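You operate a simulated robot arm through the tools that you are given. There is no shell and no other tool.

You are at the controls of a simulated two-armed robot. One attempt, no reset.

JOB
Shake the white-capped tube and stand it back in its rack.
Fine: use the shaker: slide the blue block aside, work the lever till no dye lies at the bottom, slide the block back; the other tube stays in the rack, unmixed. Set down upright: what you pick out. Where these are worked on the way, their far stop is far enough and under half their travel is too little: blue block.

Only the result counts: the job must be done as asked and must still hold three seconds after the hand-in. Knocking over, shifting, dropping, spilling or breaking anything else fails it.

ROBOT AND FRAMES
Two 7-joint arms with fingered hands on one trunk that stands fixed in place. Base frame: the origin is at the foot of the trunk, x ahead of it, y to its left, z up. Lengths are in mm, angles in rad, forces in N, time in s.
The left shoulder is at [20, 269, 1197], the right one opposite. Payload 5 kg a hand.
The TCP of each hand is the grasp point between the finger pads, 42 mm short of the fingertips. In the tool frame z runs along the fingers and y along their closing line. Largest opening 208 mm; the body of the gripper starts 119 mm behind the TCP. The gripper is a hand of 4 fingers: y runs from the thumb to the fingers, the wrist lies at [0, 0, -317] in the tool frame, and closing takes about 1.5 s.
Orientation is that of the tool frame in the base frame, as a unit quaternion [x, y, z, w]. With the fingers straight down and closing along the base's y, the tool's x points along the base's -x, its y along +y and its z along -z.

CONTROLS
- The arms move only by the tool send_rows. It takes "left_series", "right_series" or both (then of equal length, played together; a hand with none holds still); each is one flat list of numbers, 6 for each row, row after row: the shift along the tool's x, y, z in mm, then the turn, a rotation vector about the tool's x, y, z in rad. In form: [dx, dy, dz, wx, wy, wz, dx, dy, dz, wx, wy, wz, ...]. A call has 1 to 20 rows; each row shifts and turns the commanded pose from where the row before left it, along the tool's axes as they then stand. "left_hand" and "right_hand" are, for a hand that has rows, the closure in counts, from 0 (fully open) to 255 (shut), set as the call begins (left out, the last holds). Rows are played at 5 a second. More than 50 mm and 0.15 rad between two rows, or a gripper value outside its range, and nothing of the call is played. Where a pose cannot be reached the arm comes as near as it can. A force on the tool above 90 N (or 10 N above the force at the start of the call, whichever is more), or a blocked arm, ends the call early, and 0.2 s more pass. The fingers move at their own pace (about 153 mm/s each) and stop on an object; they squeeze with about 29 N. The grip force told is the motor's: it shows also when the fingers shut on nothing. Time passes only in rows, and 0.2 s behind the last, so rows that do not move let the fingers close. It gives the time, the measured TCP pose, the force on the tool (base axes), the opening and the grip force at its end, in the units of the frame above (readings bear some noise), with the torque about the TCP (base axes, N m) and any sound that the robot's microphone picked up.
- Cameras (640 x 400 px; columns grow to the right, rows downward): "scene" is now at [140.8, 52, 1468.8]; the picture's right is [0.59, -0.81, 0.00], its down [-0.42, -0.30, -0.86] and it looks along [0.69, 0.50, -0.52] (base axes); focal length 316 px, centre (320, 200). "left" rides on the left gripper at [-93, 1, -146] in its tool frame; the picture's right is [-0.01, -1.00, 0.00], its down [0.84, -0.01, -0.54] and it looks along [0.54, -0.01, 0.84] (tool axes); focal length 280 px, centre (320, 200). "right" rides on the right gripper at [93, 1, -146] in its tool frame; the picture's right is [-0.02, 1.00, 0.00], its down [-0.84, -0.01, -0.54] and it looks along [-0.54, -0.01, 0.84] (tool axes); focal length 280 px, centre (320, 200). There is no depth. A picture from a camera that has moved, and an enlarged one, comes with that camera's place and axes in the base frame and with its lens.
- grab_frame(camera): a new picture of that camera. The clock stands still meanwhile.
- raise_lower(by): slides the trunk up (or, below 0, down) by that many mm; the arms and the scene camera ride with it, the base frame stays. It gives what a move gives, with no picture.
- move_fingers(finger1, finger2, finger3, thumb_bend, hand): sets how far each is bent, from 0 (flat) to 1 (curled in); at 0.3 the hand is open as for a grip, at 0.7 the pads meet at the TCP. One left out holds its place. A second passes; each finger stops where it meets its share of the squeeze, and holds until it gets a number again. A gripper value or a shape takes the hand back. It gives what a move gives, with no picture; readings hold the bend of each and the force on the fingers (four entries, about 0 where the hand has none), thumb and palm.
- set_grasp(shape, hand): the hand has 4 fingers and takes this shape, open, in about a second: jaw (thumb against the fingers, like two jaws); tri (thumb and two fingers); tip (a fingertip pinch); poke (one finger out to press); point (the index stretched); flat (the hand flat); cup (the hand cupped); fist (a fist). The gripper value then closes the fingers along that shape, each until it touches; the sizes above hold for jaw. It gives what a move gives, with no picture.
- head_to(pan, tilt): turns the head with the scene camera to pan (to the left, within 1.396 rad either way) and tilt (down, from -0.506 to 1.204), counted from straight ahead of the robot. It gives what a move gives.
- enlarge(camera, box): a new picture of the part [left, top, right, bottom] of that camera's present view, enlarged. The clock stands still meanwhile.
- close_job(): hands the job in; it is judged then, once.

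Nothing tells you positions but the pictures and the camera data. Unless the task says otherwise, let go and move clear before handing in.

The tools are called after "Call:" by a JSON object that holds its "api" and its "payload". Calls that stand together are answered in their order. send_rows: Moves the arms, as the interface text tells. Its arguments: {"type":"object","properties":{"left_series":{"type":"array"},"left_hand":{"type":"number"},"right_series":{"type":"array"},"right_hand":{"type":"number"}},"required":[]} The other tools are called the same way: raise_lower (by) slides the trunk up or down; set_grasp (shape, hand) gives the hand a shape; move_fingers (finger1, finger2, finger3, thumb_bend, hand) moves the fingers one by one; head_to (pan, tilt) turns the head that bears the scene camera; grab_frame (camera) takes a picture; enlarge (camera, box) takes an enlarged picture of a part of a camera's view; close_job () hands the job in.

At the start:

```text
clock: 0.0
left_tool_pos: [369.3, 565.2, 1202.9]
left_orientation: [-0.302, 0.953, 0.0, 0.001]
left_force: [-0.2, -0.8, 0.1]
left_ft_torque: [-0.01, -0.04, 0.0]
left_grip_width: 207.6
left_gripper_force: 0.0
left_shape: jaw
left_bend: [0.3, 0.3, 0.3, 0.3]
left_finger forces: [0.0, 0.0, 0.0, 0.0, 0.0, 0.0]
right_tool_pos: [548.2, 158.2, 1243.6]
right_orientation: [-0.301, 0.953, 0.001, 0.0]
right_force: [-0.3, -0.1, -0.3]
right_ft_torque: [0.04, 0.0, 0.02]
right_grip_width: 208.0
right_gripper_force: 0.1
right_shape: jaw
right_bend: [0.3, 0.3, 0.3, 0.3]
right_finger forces: [0.0, 0.1, 0.0, 0.1, 0.1, 0.0]
trunk travel left (down, up): [-575.0, 46.0]
head pan, tilt: [0.63, 0.543]
```

scene: 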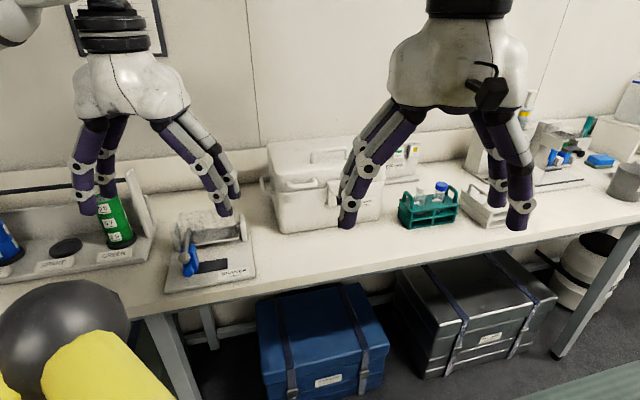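
right: 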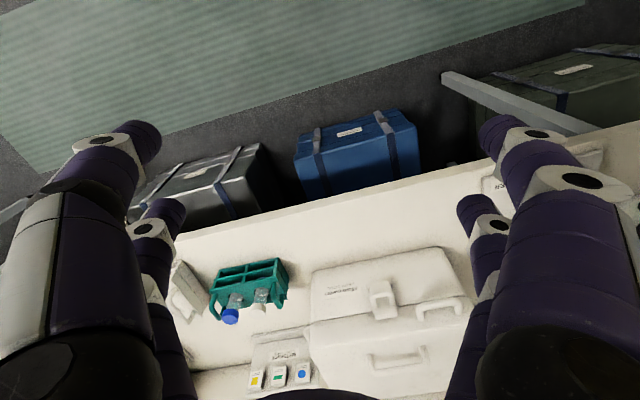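
left: 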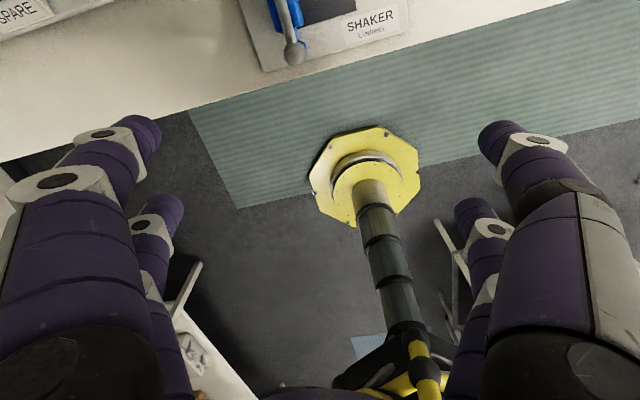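

I see a bench with a shaker (blue block and lever) left of centre, and a green rack with two tubes (one blue cap, one white-ish cap) to the right. First I'll take closer pictures to find things.

Call:
{"api": "enlarge", "payload": {"camera": "scene", "box": [140, 180, 280, 300]}}

Call:
{"api": "enlarge", "payload": {"camera": "scene", "box": [370, 140, 530, 250]}}

Call:
{"api": "enlarge", "payload": {"camera": "right", "box": [170, 240, 330, 340]}}

```text
3.33 times, centred on (210, 240) of scene
camera zoom: at [140.8, 52.0, 1468.8], right [0.59, -0.81, 0.0], down [-0.42, -0.3, -0.86], along [0.69, 0.5, -0.52], focal length 1052 px, centre (687, 67)
```

zoom: 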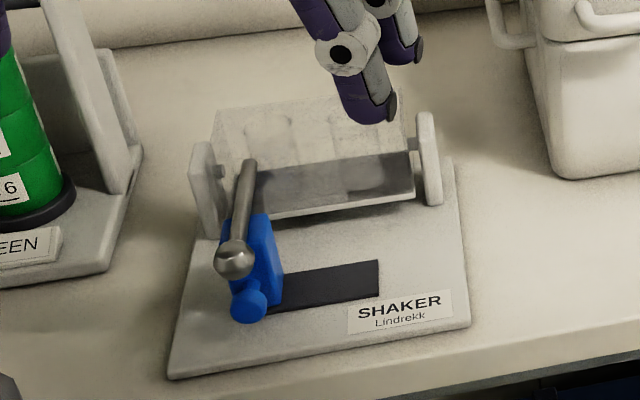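

```text
3.64 times, centred on (450, 195) of scene
camera zoom: at [140.8, 52.0, 1468.8], right [0.59, -0.81, 0.0], down [-0.42, -0.3, -0.86], along [0.69, 0.5, -0.52], focal length 1148 px, centre (-153, 218)
```

zoom: 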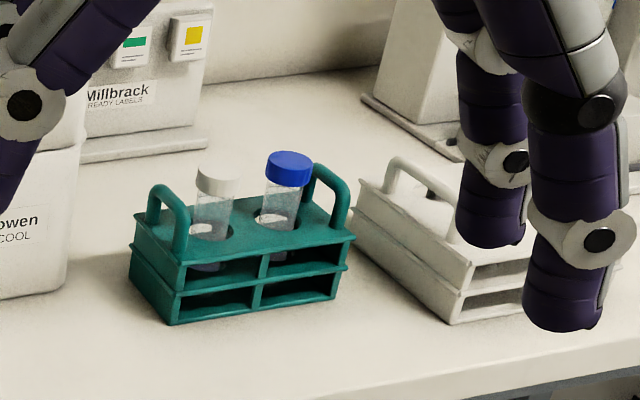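

```text
4.00 times, centred on (250, 290) of right
camera zoom: at [470.4, 104.9, 1390.5], right [-0.56, 0.83, 0.0], down [0.7, 0.47, 0.54], along [0.45, 0.3, -0.84], focal length 1122 px, centre (600, -160)
```

zoom: 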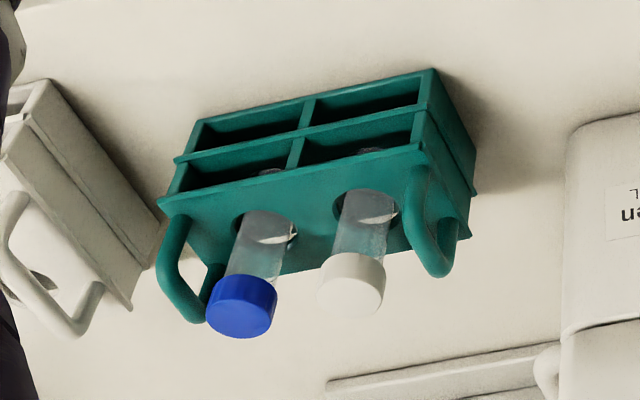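

The bench seems to be near z = 890–900, the shaker near (510, 690) and the green rack near (950, 290). I'll shift both hands, staying high up, to get close views of the shaker and rack with the wrist cameras.

Call:
{"api": "send_rows", "payload": {"left_series": [-38.3, 7.1, 0, 0, 0, 0, -38.3, 7.1, 0, 0, 0, 0, -38.3, 7.1, 0, 0, 0, 0, -38.3, 7.1, 0, 0, 0, 0, -38.3, 7.1, 0, 0, 0, 0, -38.3, 7.1, 0, 0, 0, 0, -38.3, 7.1, 0, 0, 0, 0], "right_series": [-19.6, -9.9, 0, 0, 0, 0, -19.6, -9.9, 0, 0, 0, 0, -19.6, -9.9, 0, 0, 0, 0, -19.6, -9.9, 0, 0, 0, 0, -19.6, -9.9, 0, 0, 0, 0, -19.6, -9.9, 0, 0, 0, 0, -19.6, -9.9, 0, 0, 0, 0]}}

Call:
{"api": "grab_frame", "payload": {"camera": "left"}}

Call:
{"api": "grab_frame", "payload": {"camera": "right"}}

Call:
{"api": "grab_frame", "payload": {"camera": "scene"}}

```text
clock: 1.6
left_tool_pos: [562.3, 762.4, 1200.3]
left_orientation: [-0.302, 0.953, -0.001, -0.001]
left_force: [1.3, 0.3, -0.5]
left_ft_torque: [-0.14, 0.14, 0.01]
left_grip_width: 207.9
left_gripper_force: 0.1
left_shape: jaw
left_bend: [0.3, 0.3, 0.3, 0.3]
left_finger forces: [0.0, 0.1, 0.0, 0.0, 0.0, 0.0]
right_tool_pos: [704.0, 179.5, 1242.3]
right_orientation: [-0.301, 0.954, 0.0, -0.001]
right_force: [1.2, 1.1, -0.9]
right_ft_torque: [-0.06, 0.09, 0.02]
right_grip_width: 208.0
right_gripper_force: 0.1
right_shape: jaw
right_bend: [0.3, 0.3, 0.3, 0.3]
right_finger forces: [0.1, 0.1, 0.0, 0.0, 0.0, 0.0]
trunk travel left (down, up): [-575.0, 46.0]
head pan, tilt: [0.63, 0.543]
```

```text
taken
camera left: at [638.3, 817.0, 1346.1], right [0.59, -0.81, 0.0], down [-0.68, -0.49, 0.54], along [-0.44, -0.32, -0.84], focal length 280 px, centre (320, 200)
```

left: 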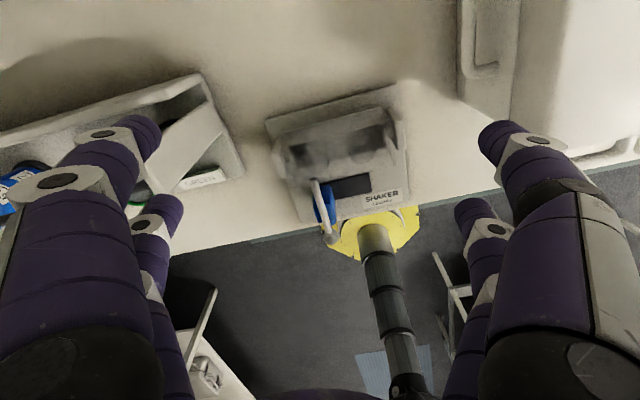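

```text
taken
camera right: at [625.1, 127.1, 1388.3], right [-0.56, 0.83, 0.0], down [0.7, 0.47, 0.54], along [0.44, 0.3, -0.84], focal length 280 px, centre (320, 200)
```

right: 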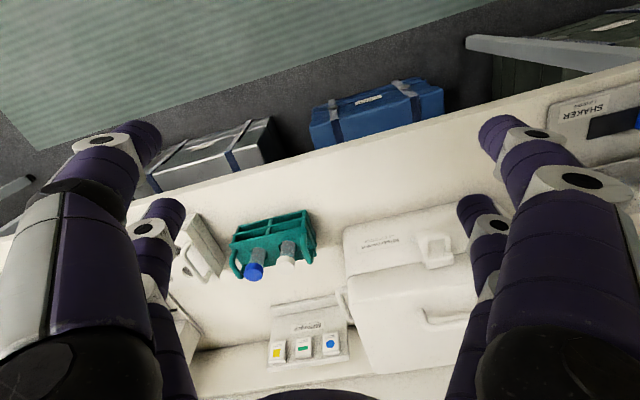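

```text
taken
camera scene: at [142.3, 52.8, 1468.4], right [0.59, -0.81, 0.0], down [-0.42, -0.31, -0.85], along [0.69, 0.5, -0.52], focal length 316 px, centre (320, 200)
```

scene: 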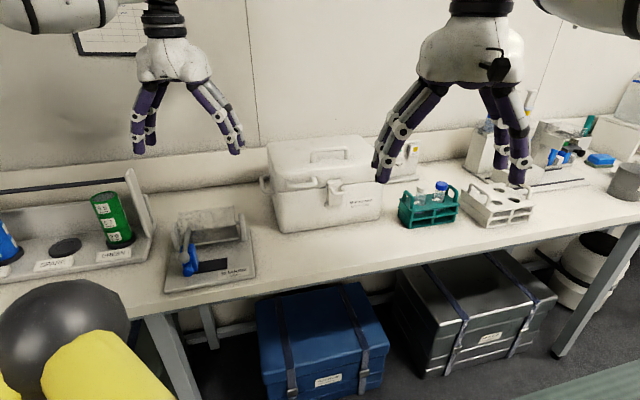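

The shaker and rack are now clear of the hands in the scene camera. I'll enlarge them to work out the geometry.

Call:
{"api": "enlarge", "payload": {"camera": "scene", "box": [155, 195, 265, 300]}}

Call:
{"api": "enlarge", "payload": {"camera": "left", "box": [250, 70, 430, 250]}}

Call:
{"api": "enlarge", "payload": {"camera": "right", "box": [170, 190, 330, 300]}}

Call:
{"api": "enlarge", "payload": {"camera": "scene", "box": [385, 165, 545, 245]}}

Call:
{"api": "enlarge", "payload": {"camera": "scene", "box": [460, 80, 640, 210]}}

```text
3.81 times, centred on (210, 248) of scene
camera zoom: at [142.3, 52.8, 1468.4], right [0.59, -0.81, 0.0], down [-0.42, -0.31, -0.85], along [0.69, 0.5, -0.52], focal length 1203 px, centre (739, 19)
```

zoom: 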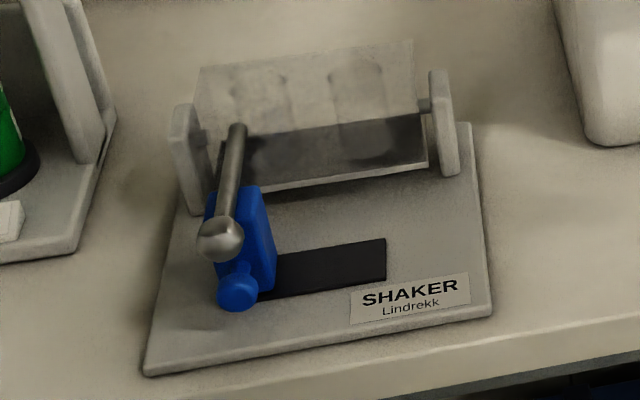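

```text
2.22 times, centred on (340, 160) of left
camera zoom: at [638.3, 817.0, 1346.1], right [0.59, -0.81, 0.0], down [-0.68, -0.49, 0.54], along [-0.44, -0.32, -0.84], focal length 623 px, centre (276, 289)
```

zoom: 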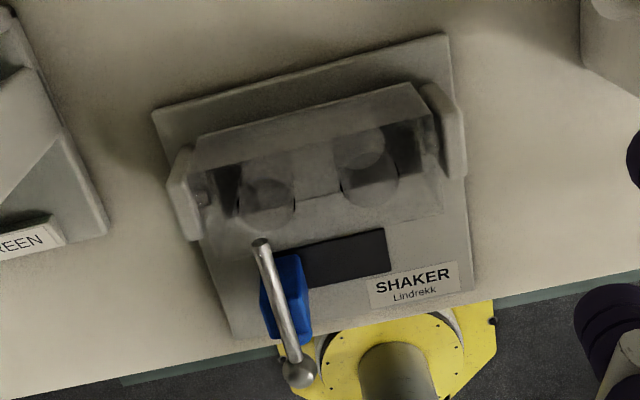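

```text
3.64 times, centred on (250, 245) of right
camera zoom: at [625.1, 127.1, 1388.3], right [-0.56, 0.83, 0.0], down [0.7, 0.47, 0.54], along [0.44, 0.3, -0.84], focal length 1020 px, centre (574, 36)
```

zoom: 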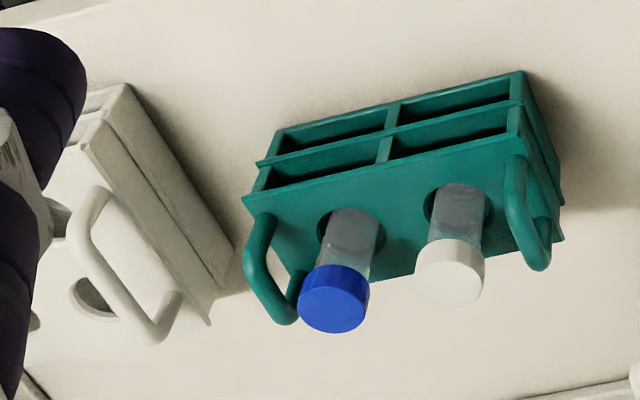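

```text
4.00 times, centred on (465, 205) of scene
camera zoom: at [142.3, 52.8, 1468.4], right [0.59, -0.81, 0.0], down [-0.42, -0.31, -0.85], along [0.69, 0.5, -0.52], focal length 1263 px, centre (-260, 180)
```

zoom: 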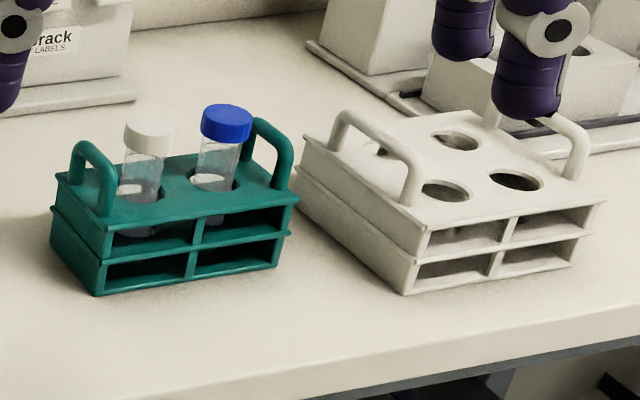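

```text
3.08 times, centred on (550, 145) of scene
camera zoom: at [142.3, 52.8, 1468.4], right [0.59, -0.81, 0.0], down [-0.42, -0.31, -0.85], along [0.69, 0.5, -0.52], focal length 971 px, centre (-388, 369)
```

zoom: 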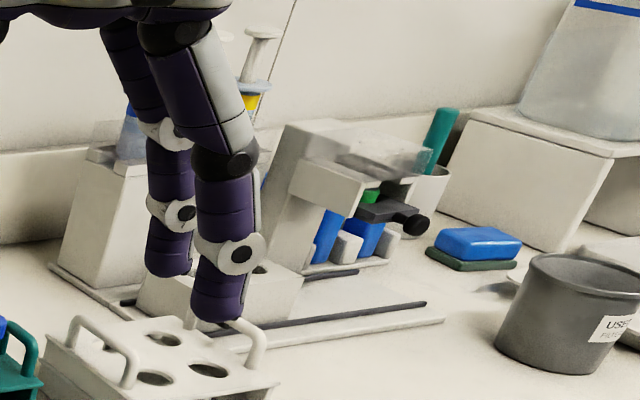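

The shaker is a tilting cradle between two posts, with a lever resting over the blue block. I'll zoom in further on the cradle and the tubes to see how the tube goes in.

Call:
{"api": "enlarge", "payload": {"camera": "scene", "box": [180, 195, 240, 240]}}

Call:
{"api": "enlarge", "payload": {"camera": "left", "box": [290, 90, 390, 160]}}

Call:
{"api": "enlarge", "payload": {"camera": "left", "box": [290, 160, 390, 230]}}

Call:
{"api": "enlarge", "payload": {"camera": "scene", "box": [395, 175, 465, 235]}}

```text
8.89 times, centred on (210, 218) of scene
camera zoom: at [142.3, 52.8, 1468.4], right [0.59, -0.81, 0.0], down [-0.42, -0.31, -0.85], along [0.69, 0.5, -0.52], focal length 2806 px, centre (1298, 44)
```

zoom: 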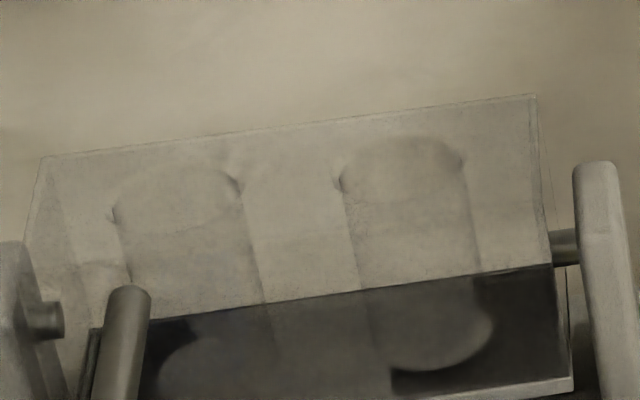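

```text
5.71 times, centred on (340, 125) of left
camera zoom: at [638.3, 817.0, 1346.1], right [0.59, -0.81, 0.0], down [-0.68, -0.49, 0.54], along [-0.44, -0.32, -0.84], focal length 1602 px, centre (206, 629)
```

zoom: 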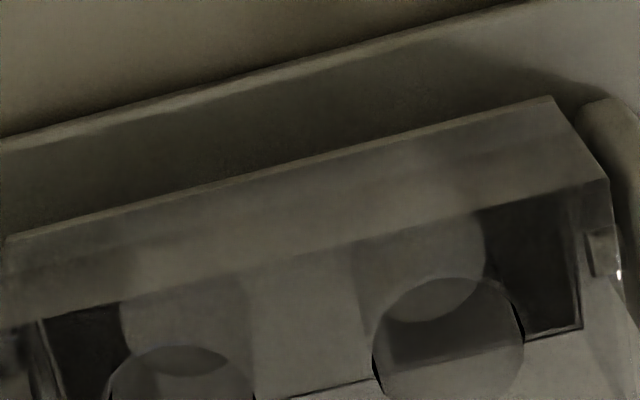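

```text
5.71 times, centred on (340, 195) of left
camera zoom: at [638.3, 817.0, 1346.1], right [0.59, -0.81, 0.0], down [-0.68, -0.49, 0.54], along [-0.44, -0.32, -0.84], focal length 1602 px, centre (206, 229)
```

zoom: 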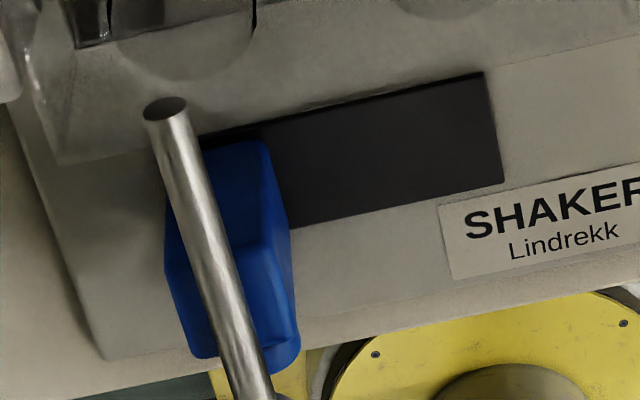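

```text
6.67 times, centred on (430, 205) of scene
camera zoom: at [142.3, 52.8, 1468.4], right [0.59, -0.81, 0.0], down [-0.42, -0.31, -0.85], along [0.69, 0.5, -0.52], focal length 2105 px, centre (-413, 167)
```

zoom: 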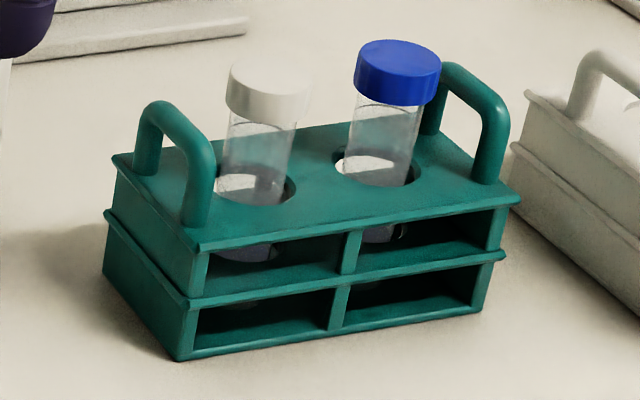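

The cradle is a clear block with two vertical bores, tops near (500, 724, 996) and (551, 684, 996). The white-capped tube's top is near (966, 284, 1026), so next I need to see how the fingers are laid out.

Call:
{"api": "enlarge", "payload": {"camera": "scene", "box": [120, 0, 260, 170]}}

Call:
{"api": "set_grasp", "payload": {"shape": "tip", "hand": "left"}}

Call:
{"api": "grab_frame", "payload": {"camera": "left"}}

Call:
{"api": "enlarge", "payload": {"camera": "scene", "box": [120, 0, 260, 170]}}

Call:
{"api": "set_grasp", "payload": {"shape": "tri", "hand": "left"}}

Call:
{"api": "grab_frame", "payload": {"camera": "left"}}

Call:
{"api": "enlarge", "payload": {"camera": "scene", "box": [120, 0, 260, 170]}}

```text
2.35 times, centred on (190, 85) of scene
camera zoom: at [142.3, 52.8, 1468.4], right [0.59, -0.81, 0.0], down [-0.42, -0.31, -0.85], along [0.69, 0.5, -0.52], focal length 743 px, centre (626, 471)
```

zoom: 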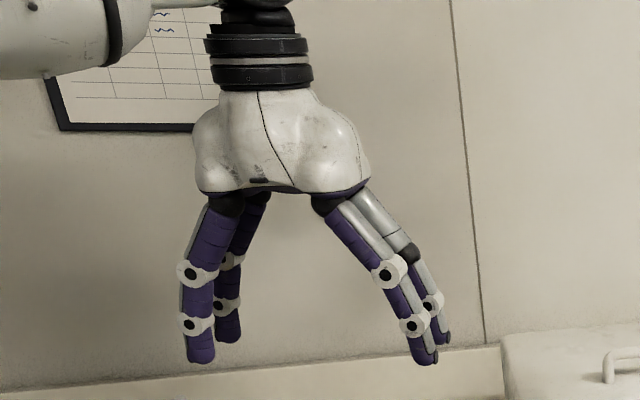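

```text
clock: 2.5
left_tool_pos: [560.8, 760.7, 1201.9]
left_orientation: [-0.301, 0.954, 0.0, -0.001]
left_force: [-0.1, -0.2, -0.1]
left_ft_torque: [0.0, -0.02, -0.01]
left_grip_width: 208.0
left_gripper_force: 0.0
left_shape: tip
left_bend: [0.3, 0.3, 0.3, 0.3]
left_finger forces: [0.0, 0.0, 0.0, 0.0, 0.1, 0.1]
right_tool_pos: [701.4, 178.9, 1243.8]
right_orientation: [-0.301, 0.954, 0.0, -0.001]
right_force: [-1.1, 1.2, 0.1]
right_ft_torque: [0.0, -0.01, 0.0]
right_grip_width: 207.8
right_gripper_force: 0.1
right_shape: jaw
right_bend: [0.3, 0.3, 0.3, 0.3]
right_finger forces: [0.0, 0.1, 0.0, 0.1, 0.0, 0.1]
trunk travel left (down, up): [-575.0, 46.0]
head pan, tilt: [0.63, 0.543]
```

```text
taken
camera left: at [636.4, 815.9, 1348.5], right [0.59, -0.81, 0.0], down [-0.68, -0.49, 0.54], along [-0.44, -0.32, -0.84], focal length 280 px, centre (320, 200)
```

left: 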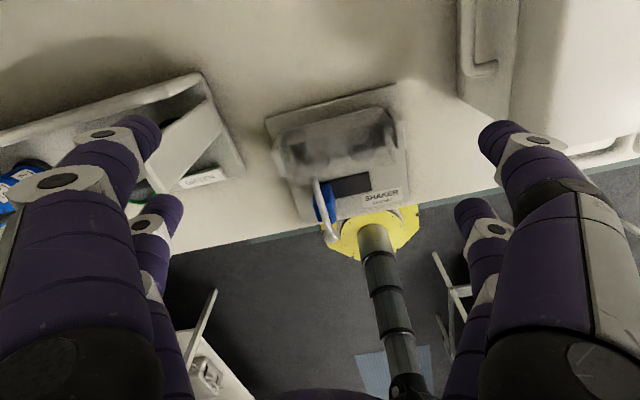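

```text
2.35 times, centred on (190, 85) of scene
camera zoom: at [140.9, 52.1, 1468.7], right [0.59, -0.81, 0.0], down [-0.42, -0.3, -0.86], along [0.69, 0.5, -0.52], focal length 743 px, centre (626, 471)
```

zoom: 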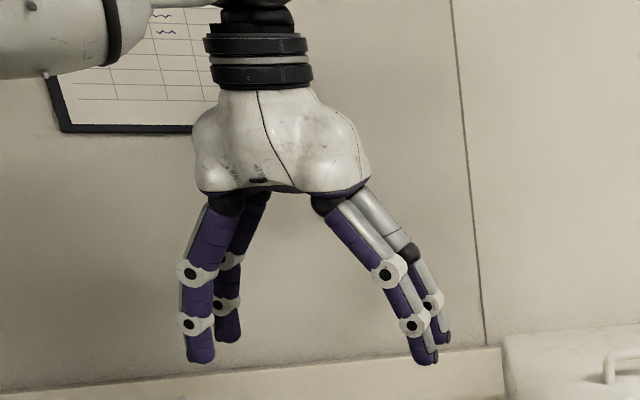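

```text
clock: 3.4
left_tool_pos: [559.8, 761.1, 1202.3]
left_orientation: [-0.301, 0.953, 0.0, 0.0]
left_force: [0.4, 0.1, -0.8]
left_ft_torque: [0.0, -0.01, 0.04]
left_grip_width: 207.8
left_gripper_force: 0.0
left_shape: tri
left_bend: [0.3, 0.3, 0.3, 0.3]
left_finger forces: [0.0, 0.0, 0.0, 0.1, 0.0, 0.0]
right_tool_pos: [700.4, 178.8, 1244.3]
right_orientation: [-0.303, 0.953, 0.0, -0.001]
right_force: [-0.2, 0.0, 0.8]
right_ft_torque: [0.02, -0.03, 0.0]
right_grip_width: 208.0
right_gripper_force: 0.1
right_shape: jaw
right_bend: [0.3, 0.3, 0.3, 0.3]
right_finger forces: [0.0, 0.0, 0.0, 0.0, 0.0, 0.0]
trunk travel left (down, up): [-575.0, 46.0]
head pan, tilt: [0.63, 0.543]
```

```text
taken
camera left: at [636.2, 815.7, 1348.9], right [0.59, -0.81, 0.0], down [-0.68, -0.49, 0.54], along [-0.44, -0.32, -0.84], focal length 280 px, centre (320, 200)
```

left: 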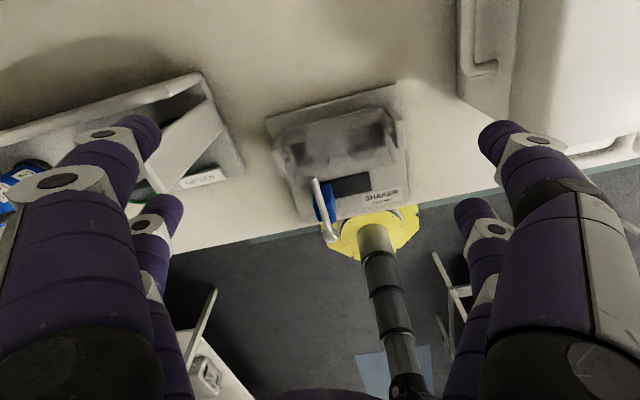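

```text
2.35 times, centred on (190, 85) of scene
camera zoom: at [140.8, 52.0, 1468.8], right [0.59, -0.81, 0.0], down [-0.42, -0.3, -0.86], along [0.69, 0.5, -0.52], focal length 743 px, centre (626, 471)
```

zoom: 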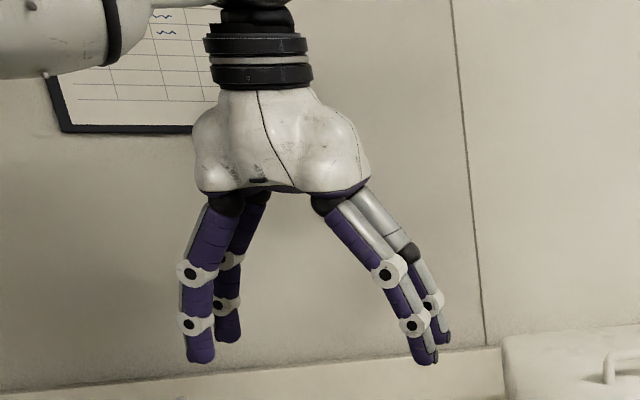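

All the shapes look alike when open, with two digits on each side. I'll close the left hand in free air in the shapes to see how the fingers meet.

Call:
{"api": "send_rows", "payload": {"left_series": [0, 0, 0, 0, 0, 0, 0, 0, 0, 0, 0, 0, 0, 0, 0, 0, 0, 0, 0, 0, 0, 0, 0, 0, 0, 0, 0, 0, 0, 0, 0, 0, 0, 0, 0, 0, 0, 0, 0, 0, 0, 0, 0, 0, 0, 0, 0, 0], "left_hand": 200}}

Call:
{"api": "grab_frame", "payload": {"camera": "left"}}

Call:
{"api": "enlarge", "payload": {"camera": "scene", "box": [120, 0, 260, 170]}}

Call:
{"api": "set_grasp", "payload": {"shape": "jaw", "hand": "left"}}

Call:
{"api": "send_rows", "payload": {"left_series": [0, 0, 0, 0, 0, 0, 0, 0, 0, 0, 0, 0, 0, 0, 0, 0, 0, 0, 0, 0, 0, 0, 0, 0, 0, 0, 0, 0, 0, 0, 0, 0, 0, 0, 0, 0, 0, 0, 0, 0, 0, 0, 0, 0, 0, 0, 0, 0], "left_hand": 200}}

Call:
{"api": "grab_frame", "payload": {"camera": "left"}}

Call:
{"api": "enlarge", "payload": {"camera": "scene", "box": [120, 0, 260, 170]}}

```text
clock: 5.2
left_tool_pos: [560.0, 761.0, 1202.1]
left_orientation: [-0.302, 0.953, 0.0, 0.0]
left_force: [-0.5, 0.2, -0.2]
left_ft_torque: [0.0, 0.03, 0.01]
left_grip_width: 45.2
left_gripper_force: 0.1
left_shape: tri
left_bend: [0.73, 0.73, 0.73, 0.7]
left_finger forces: [0.0, 0.0, 0.0, 0.0, 0.0, 0.1]
right_tool_pos: [701.1, 179.2, 1243.9]
right_orientation: [-0.301, 0.954, 0.0, 0.001]
right_force: [-0.6, 0.3, -0.7]
right_ft_torque: [-0.04, 0.01, -0.02]
right_grip_width: 207.7
right_gripper_force: 0.0
right_shape: jaw
right_bend: [0.3, 0.3, 0.3, 0.3]
right_finger forces: [0.0, 0.0, 0.1, 0.1, 0.0, 0.0]
trunk travel left (down, up): [-575.0, 46.0]
head pan, tilt: [0.63, 0.543]
```

```text
taken
camera left: at [636.5, 815.9, 1348.7], right [0.59, -0.81, 0.0], down [-0.68, -0.49, 0.54], along [-0.44, -0.32, -0.84], focal length 280 px, centre (320, 200)
```

left: 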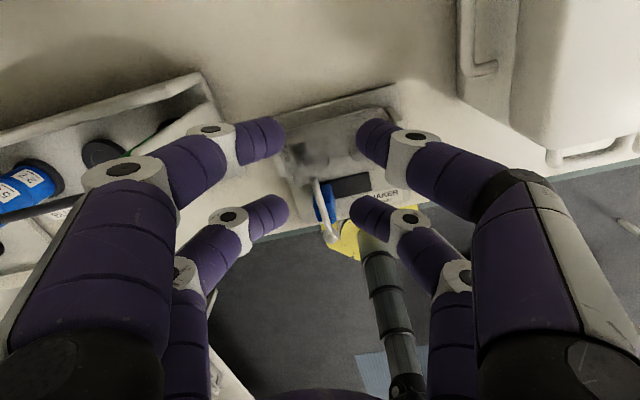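

```text
2.35 times, centred on (190, 85) of scene
camera zoom: at [140.9, 52.0, 1468.8], right [0.59, -0.81, 0.0], down [-0.42, -0.3, -0.86], along [0.69, 0.5, -0.52], focal length 743 px, centre (626, 471)
```

zoom: 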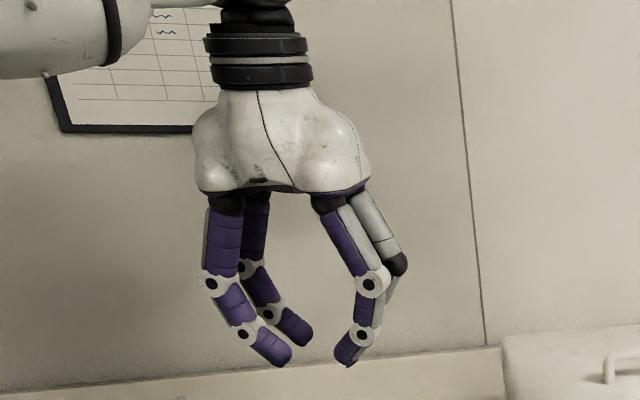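

```text
clock: 6.1
left_tool_pos: [560.3, 760.8, 1203.4]
left_orientation: [-0.302, 0.953, -0.001, 0.0]
left_force: [0.4, -0.4, 1.1]
left_ft_torque: [0.01, -0.03, 0.03]
left_grip_width: 207.9
left_gripper_force: 0.1
left_shape: jaw
left_bend: [0.3, 0.3, 0.3, 0.3]
left_finger forces: [0.0, 0.0, 0.0, 0.0, 0.0, 0.0]
right_tool_pos: [702.0, 178.9, 1243.7]
right_orientation: [-0.301, 0.954, 0.0, 0.0]
right_force: [-0.1, -0.1, 0.7]
right_ft_torque: [-0.06, -0.01, -0.02]
right_grip_width: 207.8
right_gripper_force: 0.0
right_shape: jaw
right_bend: [0.3, 0.3, 0.3, 0.3]
right_finger forces: [0.0, 0.0, 0.1, 0.0, 0.1, 0.0]
trunk travel left (down, up): [-575.0, 46.0]
head pan, tilt: [0.63, 0.543]
```

```text
clock: 7.9
left_tool_pos: [560.7, 761.8, 1202.6]
left_orientation: [-0.302, 0.953, -0.001, 0.0]
left_force: [-0.8, -0.1, -0.1]
left_ft_torque: [0.0, -0.01, -0.01]
left_grip_width: 45.2
left_gripper_force: 0.0
left_shape: jaw
left_bend: [0.73, 0.73, 0.73, 0.7]
left_finger forces: [0.0, 0.0, 0.0, 0.1, 0.0, 0.0]
right_tool_pos: [701.3, 180.0, 1244.9]
right_orientation: [-0.302, 0.953, 0.0, -0.001]
right_force: [0.1, 0.5, -0.7]
right_ft_torque: [0.0, 0.01, 0.0]
right_grip_width: 207.8
right_gripper_force: 0.0
right_shape: jaw
right_bend: [0.3, 0.3, 0.3, 0.3]
right_finger forces: [0.0, 0.1, 0.0, 0.0, 0.0, 0.0]
trunk travel left (down, up): [-575.0, 46.0]
head pan, tilt: [0.63, 0.543]
```

```text
taken
camera left: at [636.5, 816.0, 1348.7], right [0.59, -0.81, 0.0], down [-0.68, -0.49, 0.54], along [-0.44, -0.32, -0.84], focal length 280 px, centre (320, 200)
```

left: 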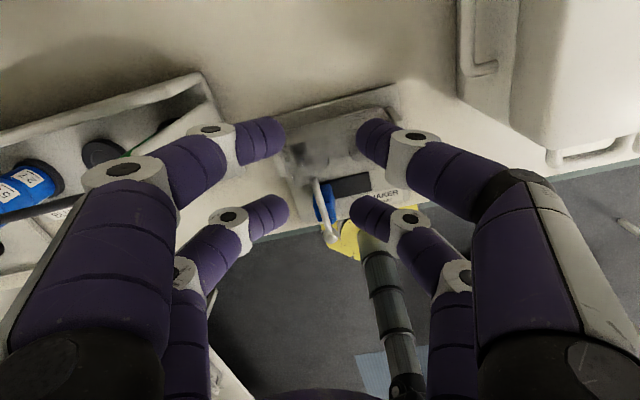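

```text
2.35 times, centred on (190, 85) of scene
camera zoom: at [140.9, 52.0, 1468.8], right [0.59, -0.81, 0.0], down [-0.42, -0.3, -0.86], along [0.69, 0.5, -0.52], focal length 743 px, centre (626, 471)
```

zoom: 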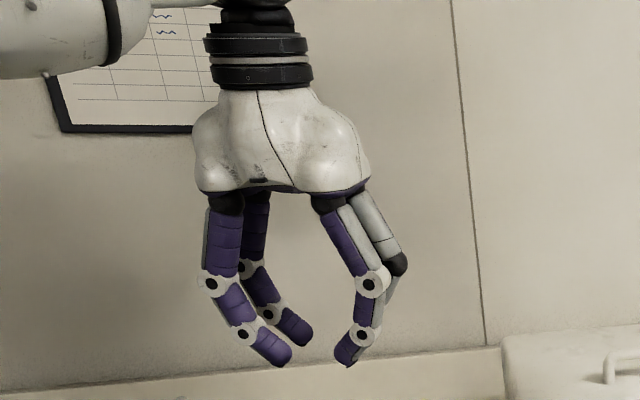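

Jaw and tri close the same way in the pictures. I'll bend single fingers to learn which digit is which.

Call:
{"api": "move_fingers", "payload": {"hand": "left", "finger1": 0.7, "finger2": 0.1, "finger3": 0.1, "thumb_bend": 0.1}}

Call:
{"api": "grab_frame", "payload": {"camera": "left"}}

Call:
{"api": "move_fingers", "payload": {"hand": "left", "finger1": 0.1, "finger2": 0.7, "finger3": 0.1, "thumb_bend": 0.1}}

Call:
{"api": "grab_frame", "payload": {"camera": "left"}}

Call:
{"api": "move_fingers", "payload": {"hand": "left", "finger1": 0.1, "finger2": 0.1, "finger3": 0.7, "thumb_bend": 0.7}}

Call:
{"api": "grab_frame", "payload": {"camera": "left"}}

```text
clock: 8.9
left_tool_pos: [561.1, 762.1, 1201.9]
left_orientation: [-0.301, 0.954, 0.0, -0.001]
left_force: [0.2, 0.6, -0.1]
left_ft_torque: [-0.04, -0.01, 0.02]
left_grip_width: 147.5
left_gripper_force: 0.2
left_shape: fingers
left_bend: [0.7, 0.1, 0.1, 0.1]
left_finger forces: [0.0, 0.0, 0.0, 0.0, 0.0, 0.0]
right_tool_pos: [701.1, 179.7, 1244.1]
right_orientation: [-0.301, 0.954, 0.0, -0.001]
right_force: [0.0, 0.0, 0.0]
right_ft_torque: [0.0, 0.01, -0.01]
right_grip_width: 207.7
right_gripper_force: 0.1
right_shape: jaw
right_bend: [0.3, 0.3, 0.3, 0.3]
right_finger forces: [0.0, 0.0, 0.1, 0.0, 0.0, 0.0]
trunk travel left (down, up): [-575.0, 46.0]
head pan, tilt: [0.63, 0.543]
```

```text
taken
camera left: at [636.5, 816.0, 1348.7], right [0.59, -0.81, 0.0], down [-0.68, -0.49, 0.54], along [-0.44, -0.32, -0.84], focal length 280 px, centre (320, 200)
```

left: 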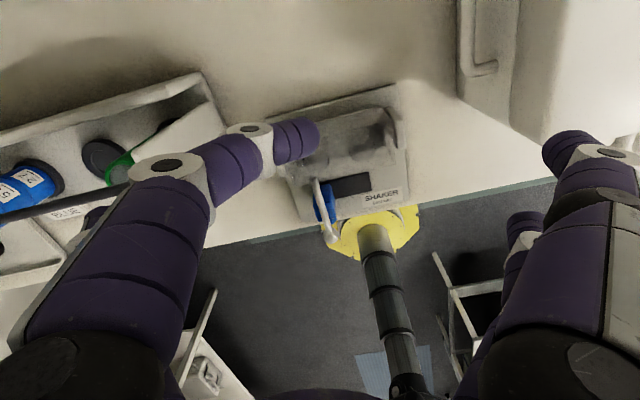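

```text
clock: 9.9
left_tool_pos: [560.0, 761.1, 1201.8]
left_orientation: [-0.301, 0.954, 0.0, 0.0]
left_force: [0.2, 0.4, 0.7]
left_ft_torque: [-0.02, 0.01, -0.03]
left_grip_width: 282.1
left_gripper_force: 0.0
left_shape: fingers
left_bend: [0.1, 0.7, 0.1, 0.1]
left_finger forces: [0.1, 0.0, 0.0, 0.0, 0.1, 0.1]
right_tool_pos: [701.6, 179.2, 1244.3]
right_orientation: [-0.302, 0.953, 0.001, 0.001]
right_force: [-0.1, 0.8, -0.2]
right_ft_torque: [0.03, -0.01, -0.02]
right_grip_width: 207.8
right_gripper_force: 0.2
right_shape: jaw
right_bend: [0.3, 0.3, 0.3, 0.3]
right_finger forces: [0.2, 0.0, 0.0, 0.0, 0.0, 0.0]
trunk travel left (down, up): [-575.0, 46.0]
head pan, tilt: [0.63, 0.543]
```

```text
taken
camera left: at [636.5, 816.0, 1348.7], right [0.59, -0.81, 0.0], down [-0.68, -0.49, 0.54], along [-0.44, -0.32, -0.84], focal length 280 px, centre (320, 200)
```

left: 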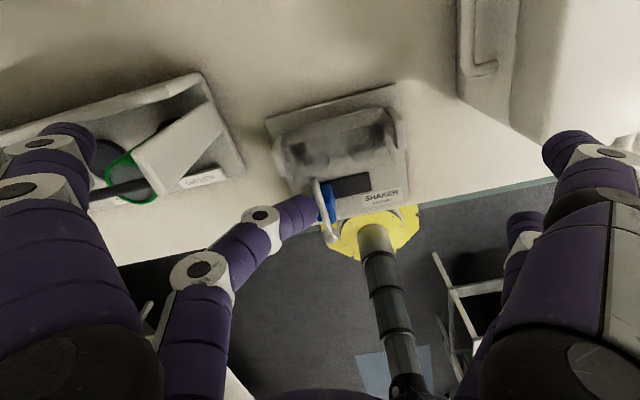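

```text
clock: 10.9
left_tool_pos: [561.2, 763.1, 1201.9]
left_orientation: [-0.302, 0.953, 0.0, 0.0]
left_force: [0.4, -0.2, -0.3]
left_ft_torque: [-0.02, -0.01, 0.01]
left_grip_width: 147.8
left_gripper_force: 0.0
left_shape: fingers
left_bend: [0.1, 0.1, 0.7, 0.7]
left_finger forces: [0.0, 0.0, 0.0, 0.0, 0.1, 0.0]
right_tool_pos: [701.5, 180.5, 1242.7]
right_orientation: [-0.302, 0.953, 0.0, 0.0]
right_force: [-0.1, 0.0, 0.7]
right_ft_torque: [0.01, 0.02, 0.02]
right_grip_width: 208.0
right_gripper_force: 0.1
right_shape: jaw
right_bend: [0.3, 0.3, 0.3, 0.3]
right_finger forces: [0.0, 0.1, 0.0, 0.1, 0.0, 0.0]
trunk travel left (down, up): [-575.0, 46.0]
head pan, tilt: [0.63, 0.543]
```

```text
taken
camera left: at [636.5, 816.0, 1348.7], right [0.59, -0.81, 0.0], down [-0.68, -0.49, 0.54], along [-0.44, -0.32, -0.84], focal length 280 px, centre (320, 200)
```

left: 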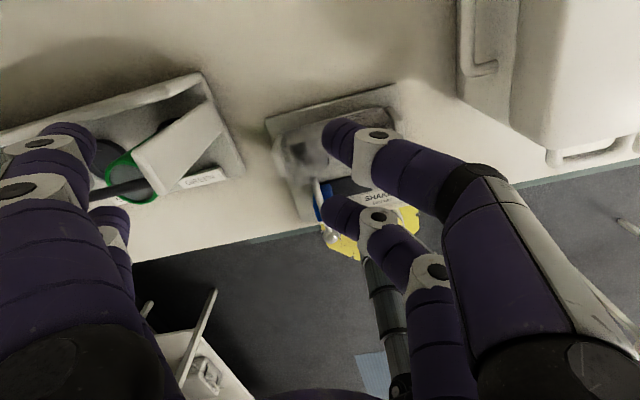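

Fingers 1 and 2 sit on the +y side and finger 3 and the thumb on the −y side, each pair about 30 mm off centre in x. Now I'll test how the tip shape closes.

Call:
{"api": "set_grasp", "payload": {"shape": "tip", "hand": "left"}}

Call:
{"api": "send_rows", "payload": {"left_series": [0, 0, 0, 0, 0, 0, 0, 0, 0, 0, 0, 0, 0, 0, 0, 0, 0, 0, 0, 0, 0, 0, 0, 0, 0, 0, 0, 0, 0, 0, 0, 0, 0, 0, 0, 0, 0, 0, 0, 0, 0, 0, 0, 0, 0, 0, 0, 0], "left_hand": 210}}

Call:
{"api": "grab_frame", "payload": {"camera": "left"}}

Call:
{"api": "move_fingers", "payload": {"hand": "left", "finger1": 0.1, "finger2": 0.1, "finger3": 0.1, "thumb_bend": 0.7}}

Call:
{"api": "grab_frame", "payload": {"camera": "left"}}

```text
clock: 11.8
left_tool_pos: [561.3, 760.1, 1201.6]
left_orientation: [-0.302, 0.953, 0.001, 0.0]
left_force: [-0.2, 0.2, 0.5]
left_ft_torque: [-0.02, 0.03, 0.03]
left_grip_width: 208.0
left_gripper_force: 0.0
left_shape: tip
left_bend: [0.3, 0.3, 0.3, 0.3]
left_finger forces: [0.0, 0.1, 0.0, 0.1, 0.0, 0.1]
right_tool_pos: [701.7, 178.9, 1244.5]
right_orientation: [-0.302, 0.953, 0.0, 0.001]
right_force: [0.2, 0.7, -0.8]
right_ft_torque: [0.0, -0.02, -0.04]
right_grip_width: 207.7
right_gripper_force: 0.2
right_shape: jaw
right_bend: [0.3, 0.3, 0.3, 0.3]
right_finger forces: [0.0, 0.0, 0.0, 0.0, 0.0, 0.0]
trunk travel left (down, up): [-575.0, 46.0]
head pan, tilt: [0.63, 0.543]
```

```text
clock: 13.6
left_tool_pos: [560.4, 761.1, 1202.4]
left_orientation: [-0.302, 0.953, -0.001, 0.0]
left_force: [0.4, -0.2, 1.0]
left_ft_torque: [0.02, 0.01, 0.0]
left_grip_width: 37.6
left_gripper_force: 0.1
left_shape: tip
left_bend: [0.73, 0.73, 0.73, 0.7]
left_finger forces: [0.0, 0.0, 0.1, 0.0, 0.0, 0.0]
right_tool_pos: [701.0, 178.8, 1244.4]
right_orientation: [-0.301, 0.953, 0.0, 0.001]
right_force: [-0.7, 0.9, 0.0]
right_ft_torque: [0.02, 0.02, 0.02]
right_grip_width: 207.8
right_gripper_force: 0.1
right_shape: jaw
right_bend: [0.3, 0.3, 0.3, 0.3]
right_finger forces: [0.0, 0.0, 0.0, 0.1, 0.1, 0.0]
trunk travel left (down, up): [-575.0, 46.0]
head pan, tilt: [0.63, 0.543]
```

```text
taken
camera left: at [636.6, 816.0, 1348.7], right [0.59, -0.81, 0.0], down [-0.68, -0.49, 0.54], along [-0.44, -0.32, -0.84], focal length 280 px, centre (320, 200)
```

left: 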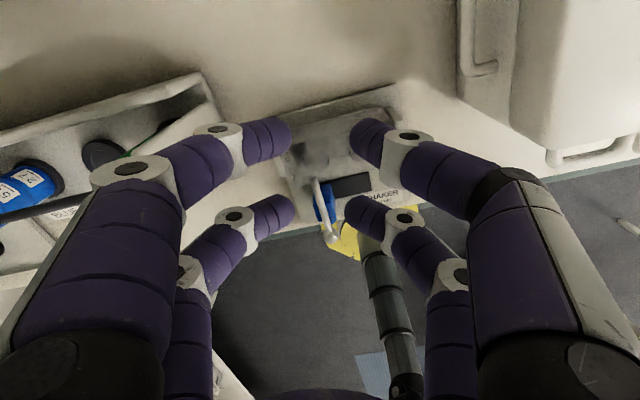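

```text
clock: 14.6
left_tool_pos: [560.9, 761.9, 1202.5]
left_orientation: [-0.302, 0.953, 0.0, 0.001]
left_force: [-0.5, -0.7, -0.1]
left_ft_torque: [-0.01, 0.0, -0.02]
left_grip_width: 147.9
left_gripper_force: 0.0
left_shape: fingers
left_bend: [0.1, 0.1, 0.1, 0.7]
left_finger forces: [0.1, 0.0, 0.0, 0.0, 0.0, 0.1]
right_tool_pos: [702.2, 178.3, 1243.7]
right_orientation: [-0.302, 0.953, 0.0, 0.0]
right_force: [0.3, -0.5, 0.4]
right_ft_torque: [-0.02, 0.0, -0.01]
right_grip_width: 207.9
right_gripper_force: 0.1
right_shape: jaw
right_bend: [0.3, 0.3, 0.3, 0.3]
right_finger forces: [0.0, 0.0, 0.0, 0.1, 0.0, 0.0]
trunk travel left (down, up): [-575.0, 46.0]
head pan, tilt: [0.63, 0.543]
```

```text
taken
camera left: at [636.6, 815.9, 1348.7], right [0.59, -0.81, 0.0], down [-0.68, -0.49, 0.54], along [-0.44, -0.32, -0.84], focal length 280 px, centre (320, 200)
```

left: 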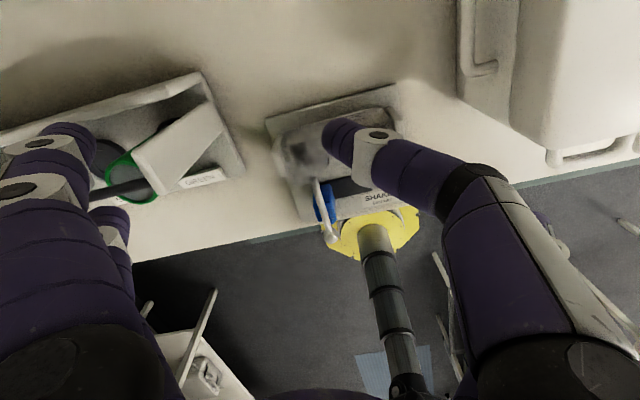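

Thumb opposes finger 1 (both at tool x≈−30) and finger 3 opposes finger 2 (x≈+30). Before planning the reach I'll measure the rack, handles and the nearby cooler box.

Call:
{"api": "enlarge", "payload": {"camera": "right", "box": [330, 190, 490, 290]}}

Call:
{"api": "enlarge", "payload": {"camera": "scene", "box": [260, 120, 420, 240]}}

Call:
{"api": "enlarge", "payload": {"camera": "right", "box": [225, 200, 325, 285]}}

Call:
{"api": "enlarge", "payload": {"camera": "scene", "box": [400, 178, 460, 218]}}

```text
4.00 times, centred on (410, 240) of right
camera zoom: at [623.3, 126.5, 1389.6], right [-0.56, 0.83, 0.0], down [0.7, 0.47, 0.54], along [0.45, 0.3, -0.84], focal length 1122 px, centre (-40, 40)
```

zoom: 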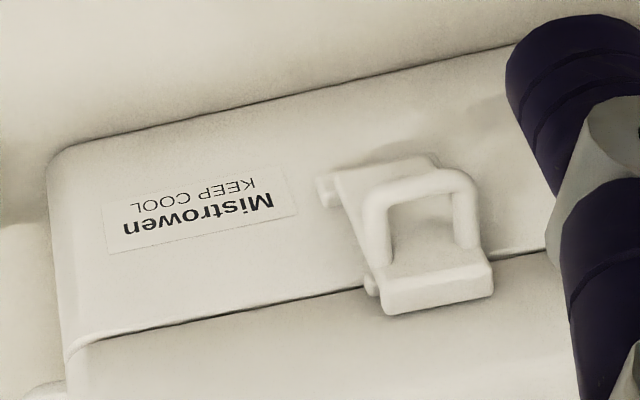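

```text
3.33 times, centred on (340, 180) of scene
camera zoom: at [140.9, 52.0, 1468.8], right [0.59, -0.81, 0.0], down [-0.42, -0.3, -0.86], along [0.69, 0.5, -0.52], focal length 1052 px, centre (253, 267)
```

zoom: 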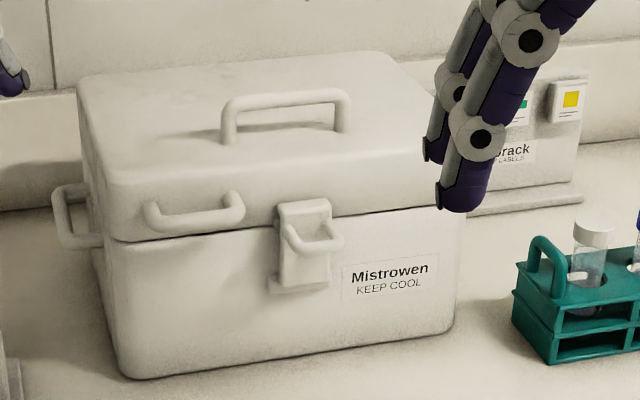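

```text
4.71 times, centred on (275, 242) of right
camera zoom: at [623.3, 126.5, 1389.6], right [-0.56, 0.83, 0.0], down [0.7, 0.47, 0.54], along [0.45, 0.3, -0.84], focal length 1320 px, centre (532, 0)
```

zoom: 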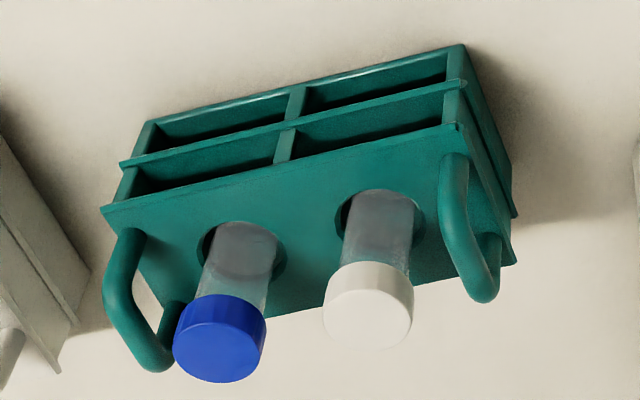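

```text
10.00 times, centred on (430, 198) of scene
camera zoom: at [140.9, 52.0, 1468.8], right [0.59, -0.81, 0.0], down [-0.42, -0.3, -0.86], along [0.69, 0.5, -0.52], focal length 3157 px, centre (-780, 220)
```

zoom: 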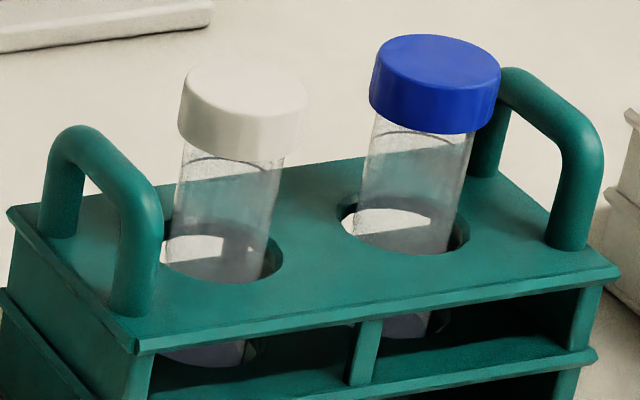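

Rack top is about z = 962 and the white cap spans roughly z 1002–1017 near (982, 288). I'll check where the finger 1–thumb pinch actually meets, while moving the right hand out of the way.

Call:
{"api": "move_fingers", "payload": {"hand": "left", "finger1": 0.62, "finger2": 0.1, "finger3": 0.1, "thumb_bend": 0.62}}

Call:
{"api": "grab_frame", "payload": {"camera": "left"}}

Call:
{"api": "enlarge", "payload": {"camera": "scene", "box": [120, 30, 240, 180]}}

Call:
{"api": "send_rows", "payload": {"right_series": [39, -23.1, 0, 0, 0, 0, 39, -23.1, 0, 0, 0, 0, 39, -23.1, 0, 0, 0, 0, 39, -23.1, 0, 0, 0, 0, 39, -23.1, 0, 0, 0, 0, 39, -23.1, 0, 0, 0, 0, 39, -23.1, 0, 0, 0, 0, 39, -23.1, 0, 0, 0, 0]}}

```text
clock: 15.6
left_tool_pos: [560.1, 761.5, 1201.5]
left_orientation: [-0.302, 0.953, 0.0, 0.0]
left_force: [0.3, 0.0, -0.7]
left_ft_torque: [-0.02, -0.01, 0.01]
left_grip_width: 50.2
left_gripper_force: 0.2
left_shape: fingers
left_bend: [0.62, 0.1, 0.1, 0.62]
left_finger forces: [0.1, 0.1, 0.0, 0.0, 0.0, 0.0]
right_tool_pos: [700.8, 179.6, 1243.3]
right_orientation: [-0.302, 0.953, 0.0, 0.0]
right_force: [0.1, 0.0, -0.7]
right_ft_torque: [-0.01, -0.01, -0.02]
right_grip_width: 208.2
right_gripper_force: 0.0
right_shape: jaw
right_bend: [0.3, 0.3, 0.3, 0.3]
right_finger forces: [0.0, 0.1, 0.0, 0.0, 0.1, 0.0]
trunk travel left (down, up): [-575.0, 46.0]
head pan, tilt: [0.63, 0.543]
```

```text
taken
camera left: at [636.6, 816.0, 1348.7], right [0.59, -0.81, 0.0], down [-0.68, -0.49, 0.54], along [-0.44, -0.32, -0.84], focal length 280 px, centre (320, 200)
```

left: 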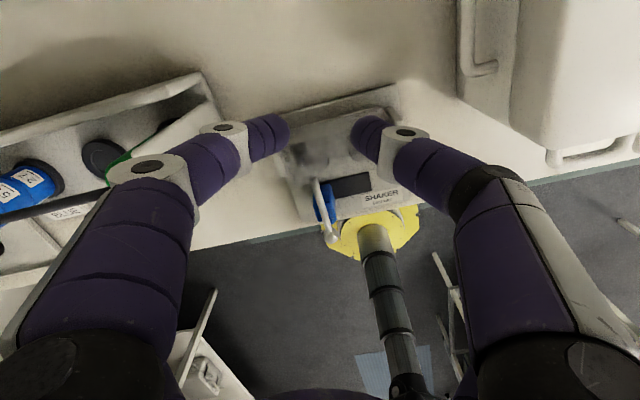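

```text
2.67 times, centred on (180, 105) of scene
camera zoom: at [140.9, 52.0, 1468.8], right [0.59, -0.81, 0.0], down [-0.42, -0.3, -0.86], along [0.69, 0.5, -0.52], focal length 842 px, centre (693, 453)
```

zoom: 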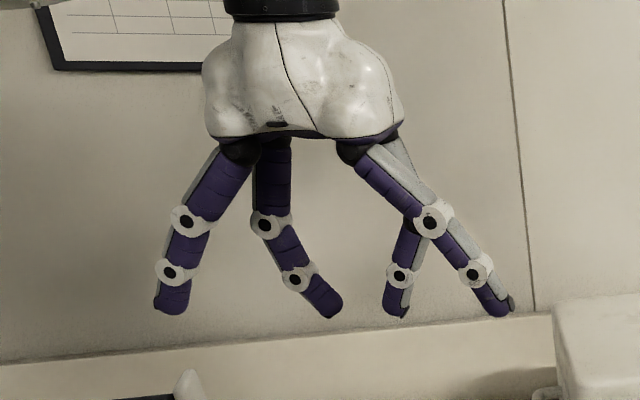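

```text
clock: 17.4
left_tool_pos: [561.2, 758.2, 1205.5]
left_orientation: [-0.301, 0.953, 0.0, 0.0]
left_force: [0.1, -1.2, 1.8]
left_ft_torque: [0.21, -0.01, 0.0]
left_grip_width: 50.4
left_gripper_force: 0.0
left_shape: fingers
left_bend: [0.62, 0.1, 0.1, 0.62]
left_finger forces: [0.0, 0.0, 0.0, 0.0, 0.0, 0.0]
right_tool_pos: [552.2, -152.9, 1244.3]
right_orientation: [-0.301, 0.954, 0.001, 0.0]
right_force: [0.6, 0.0, -0.2]
right_ft_torque: [0.15, 0.0, 0.0]
right_grip_width: 207.9
right_gripper_force: 0.0
right_shape: jaw
right_bend: [0.3, 0.3, 0.3, 0.3]
right_finger forces: [0.0, 0.0, 0.0, 0.0, 0.0, 0.1]
trunk travel left (down, up): [-575.0, 46.0]
head pan, tilt: [0.63, 0.543]
```

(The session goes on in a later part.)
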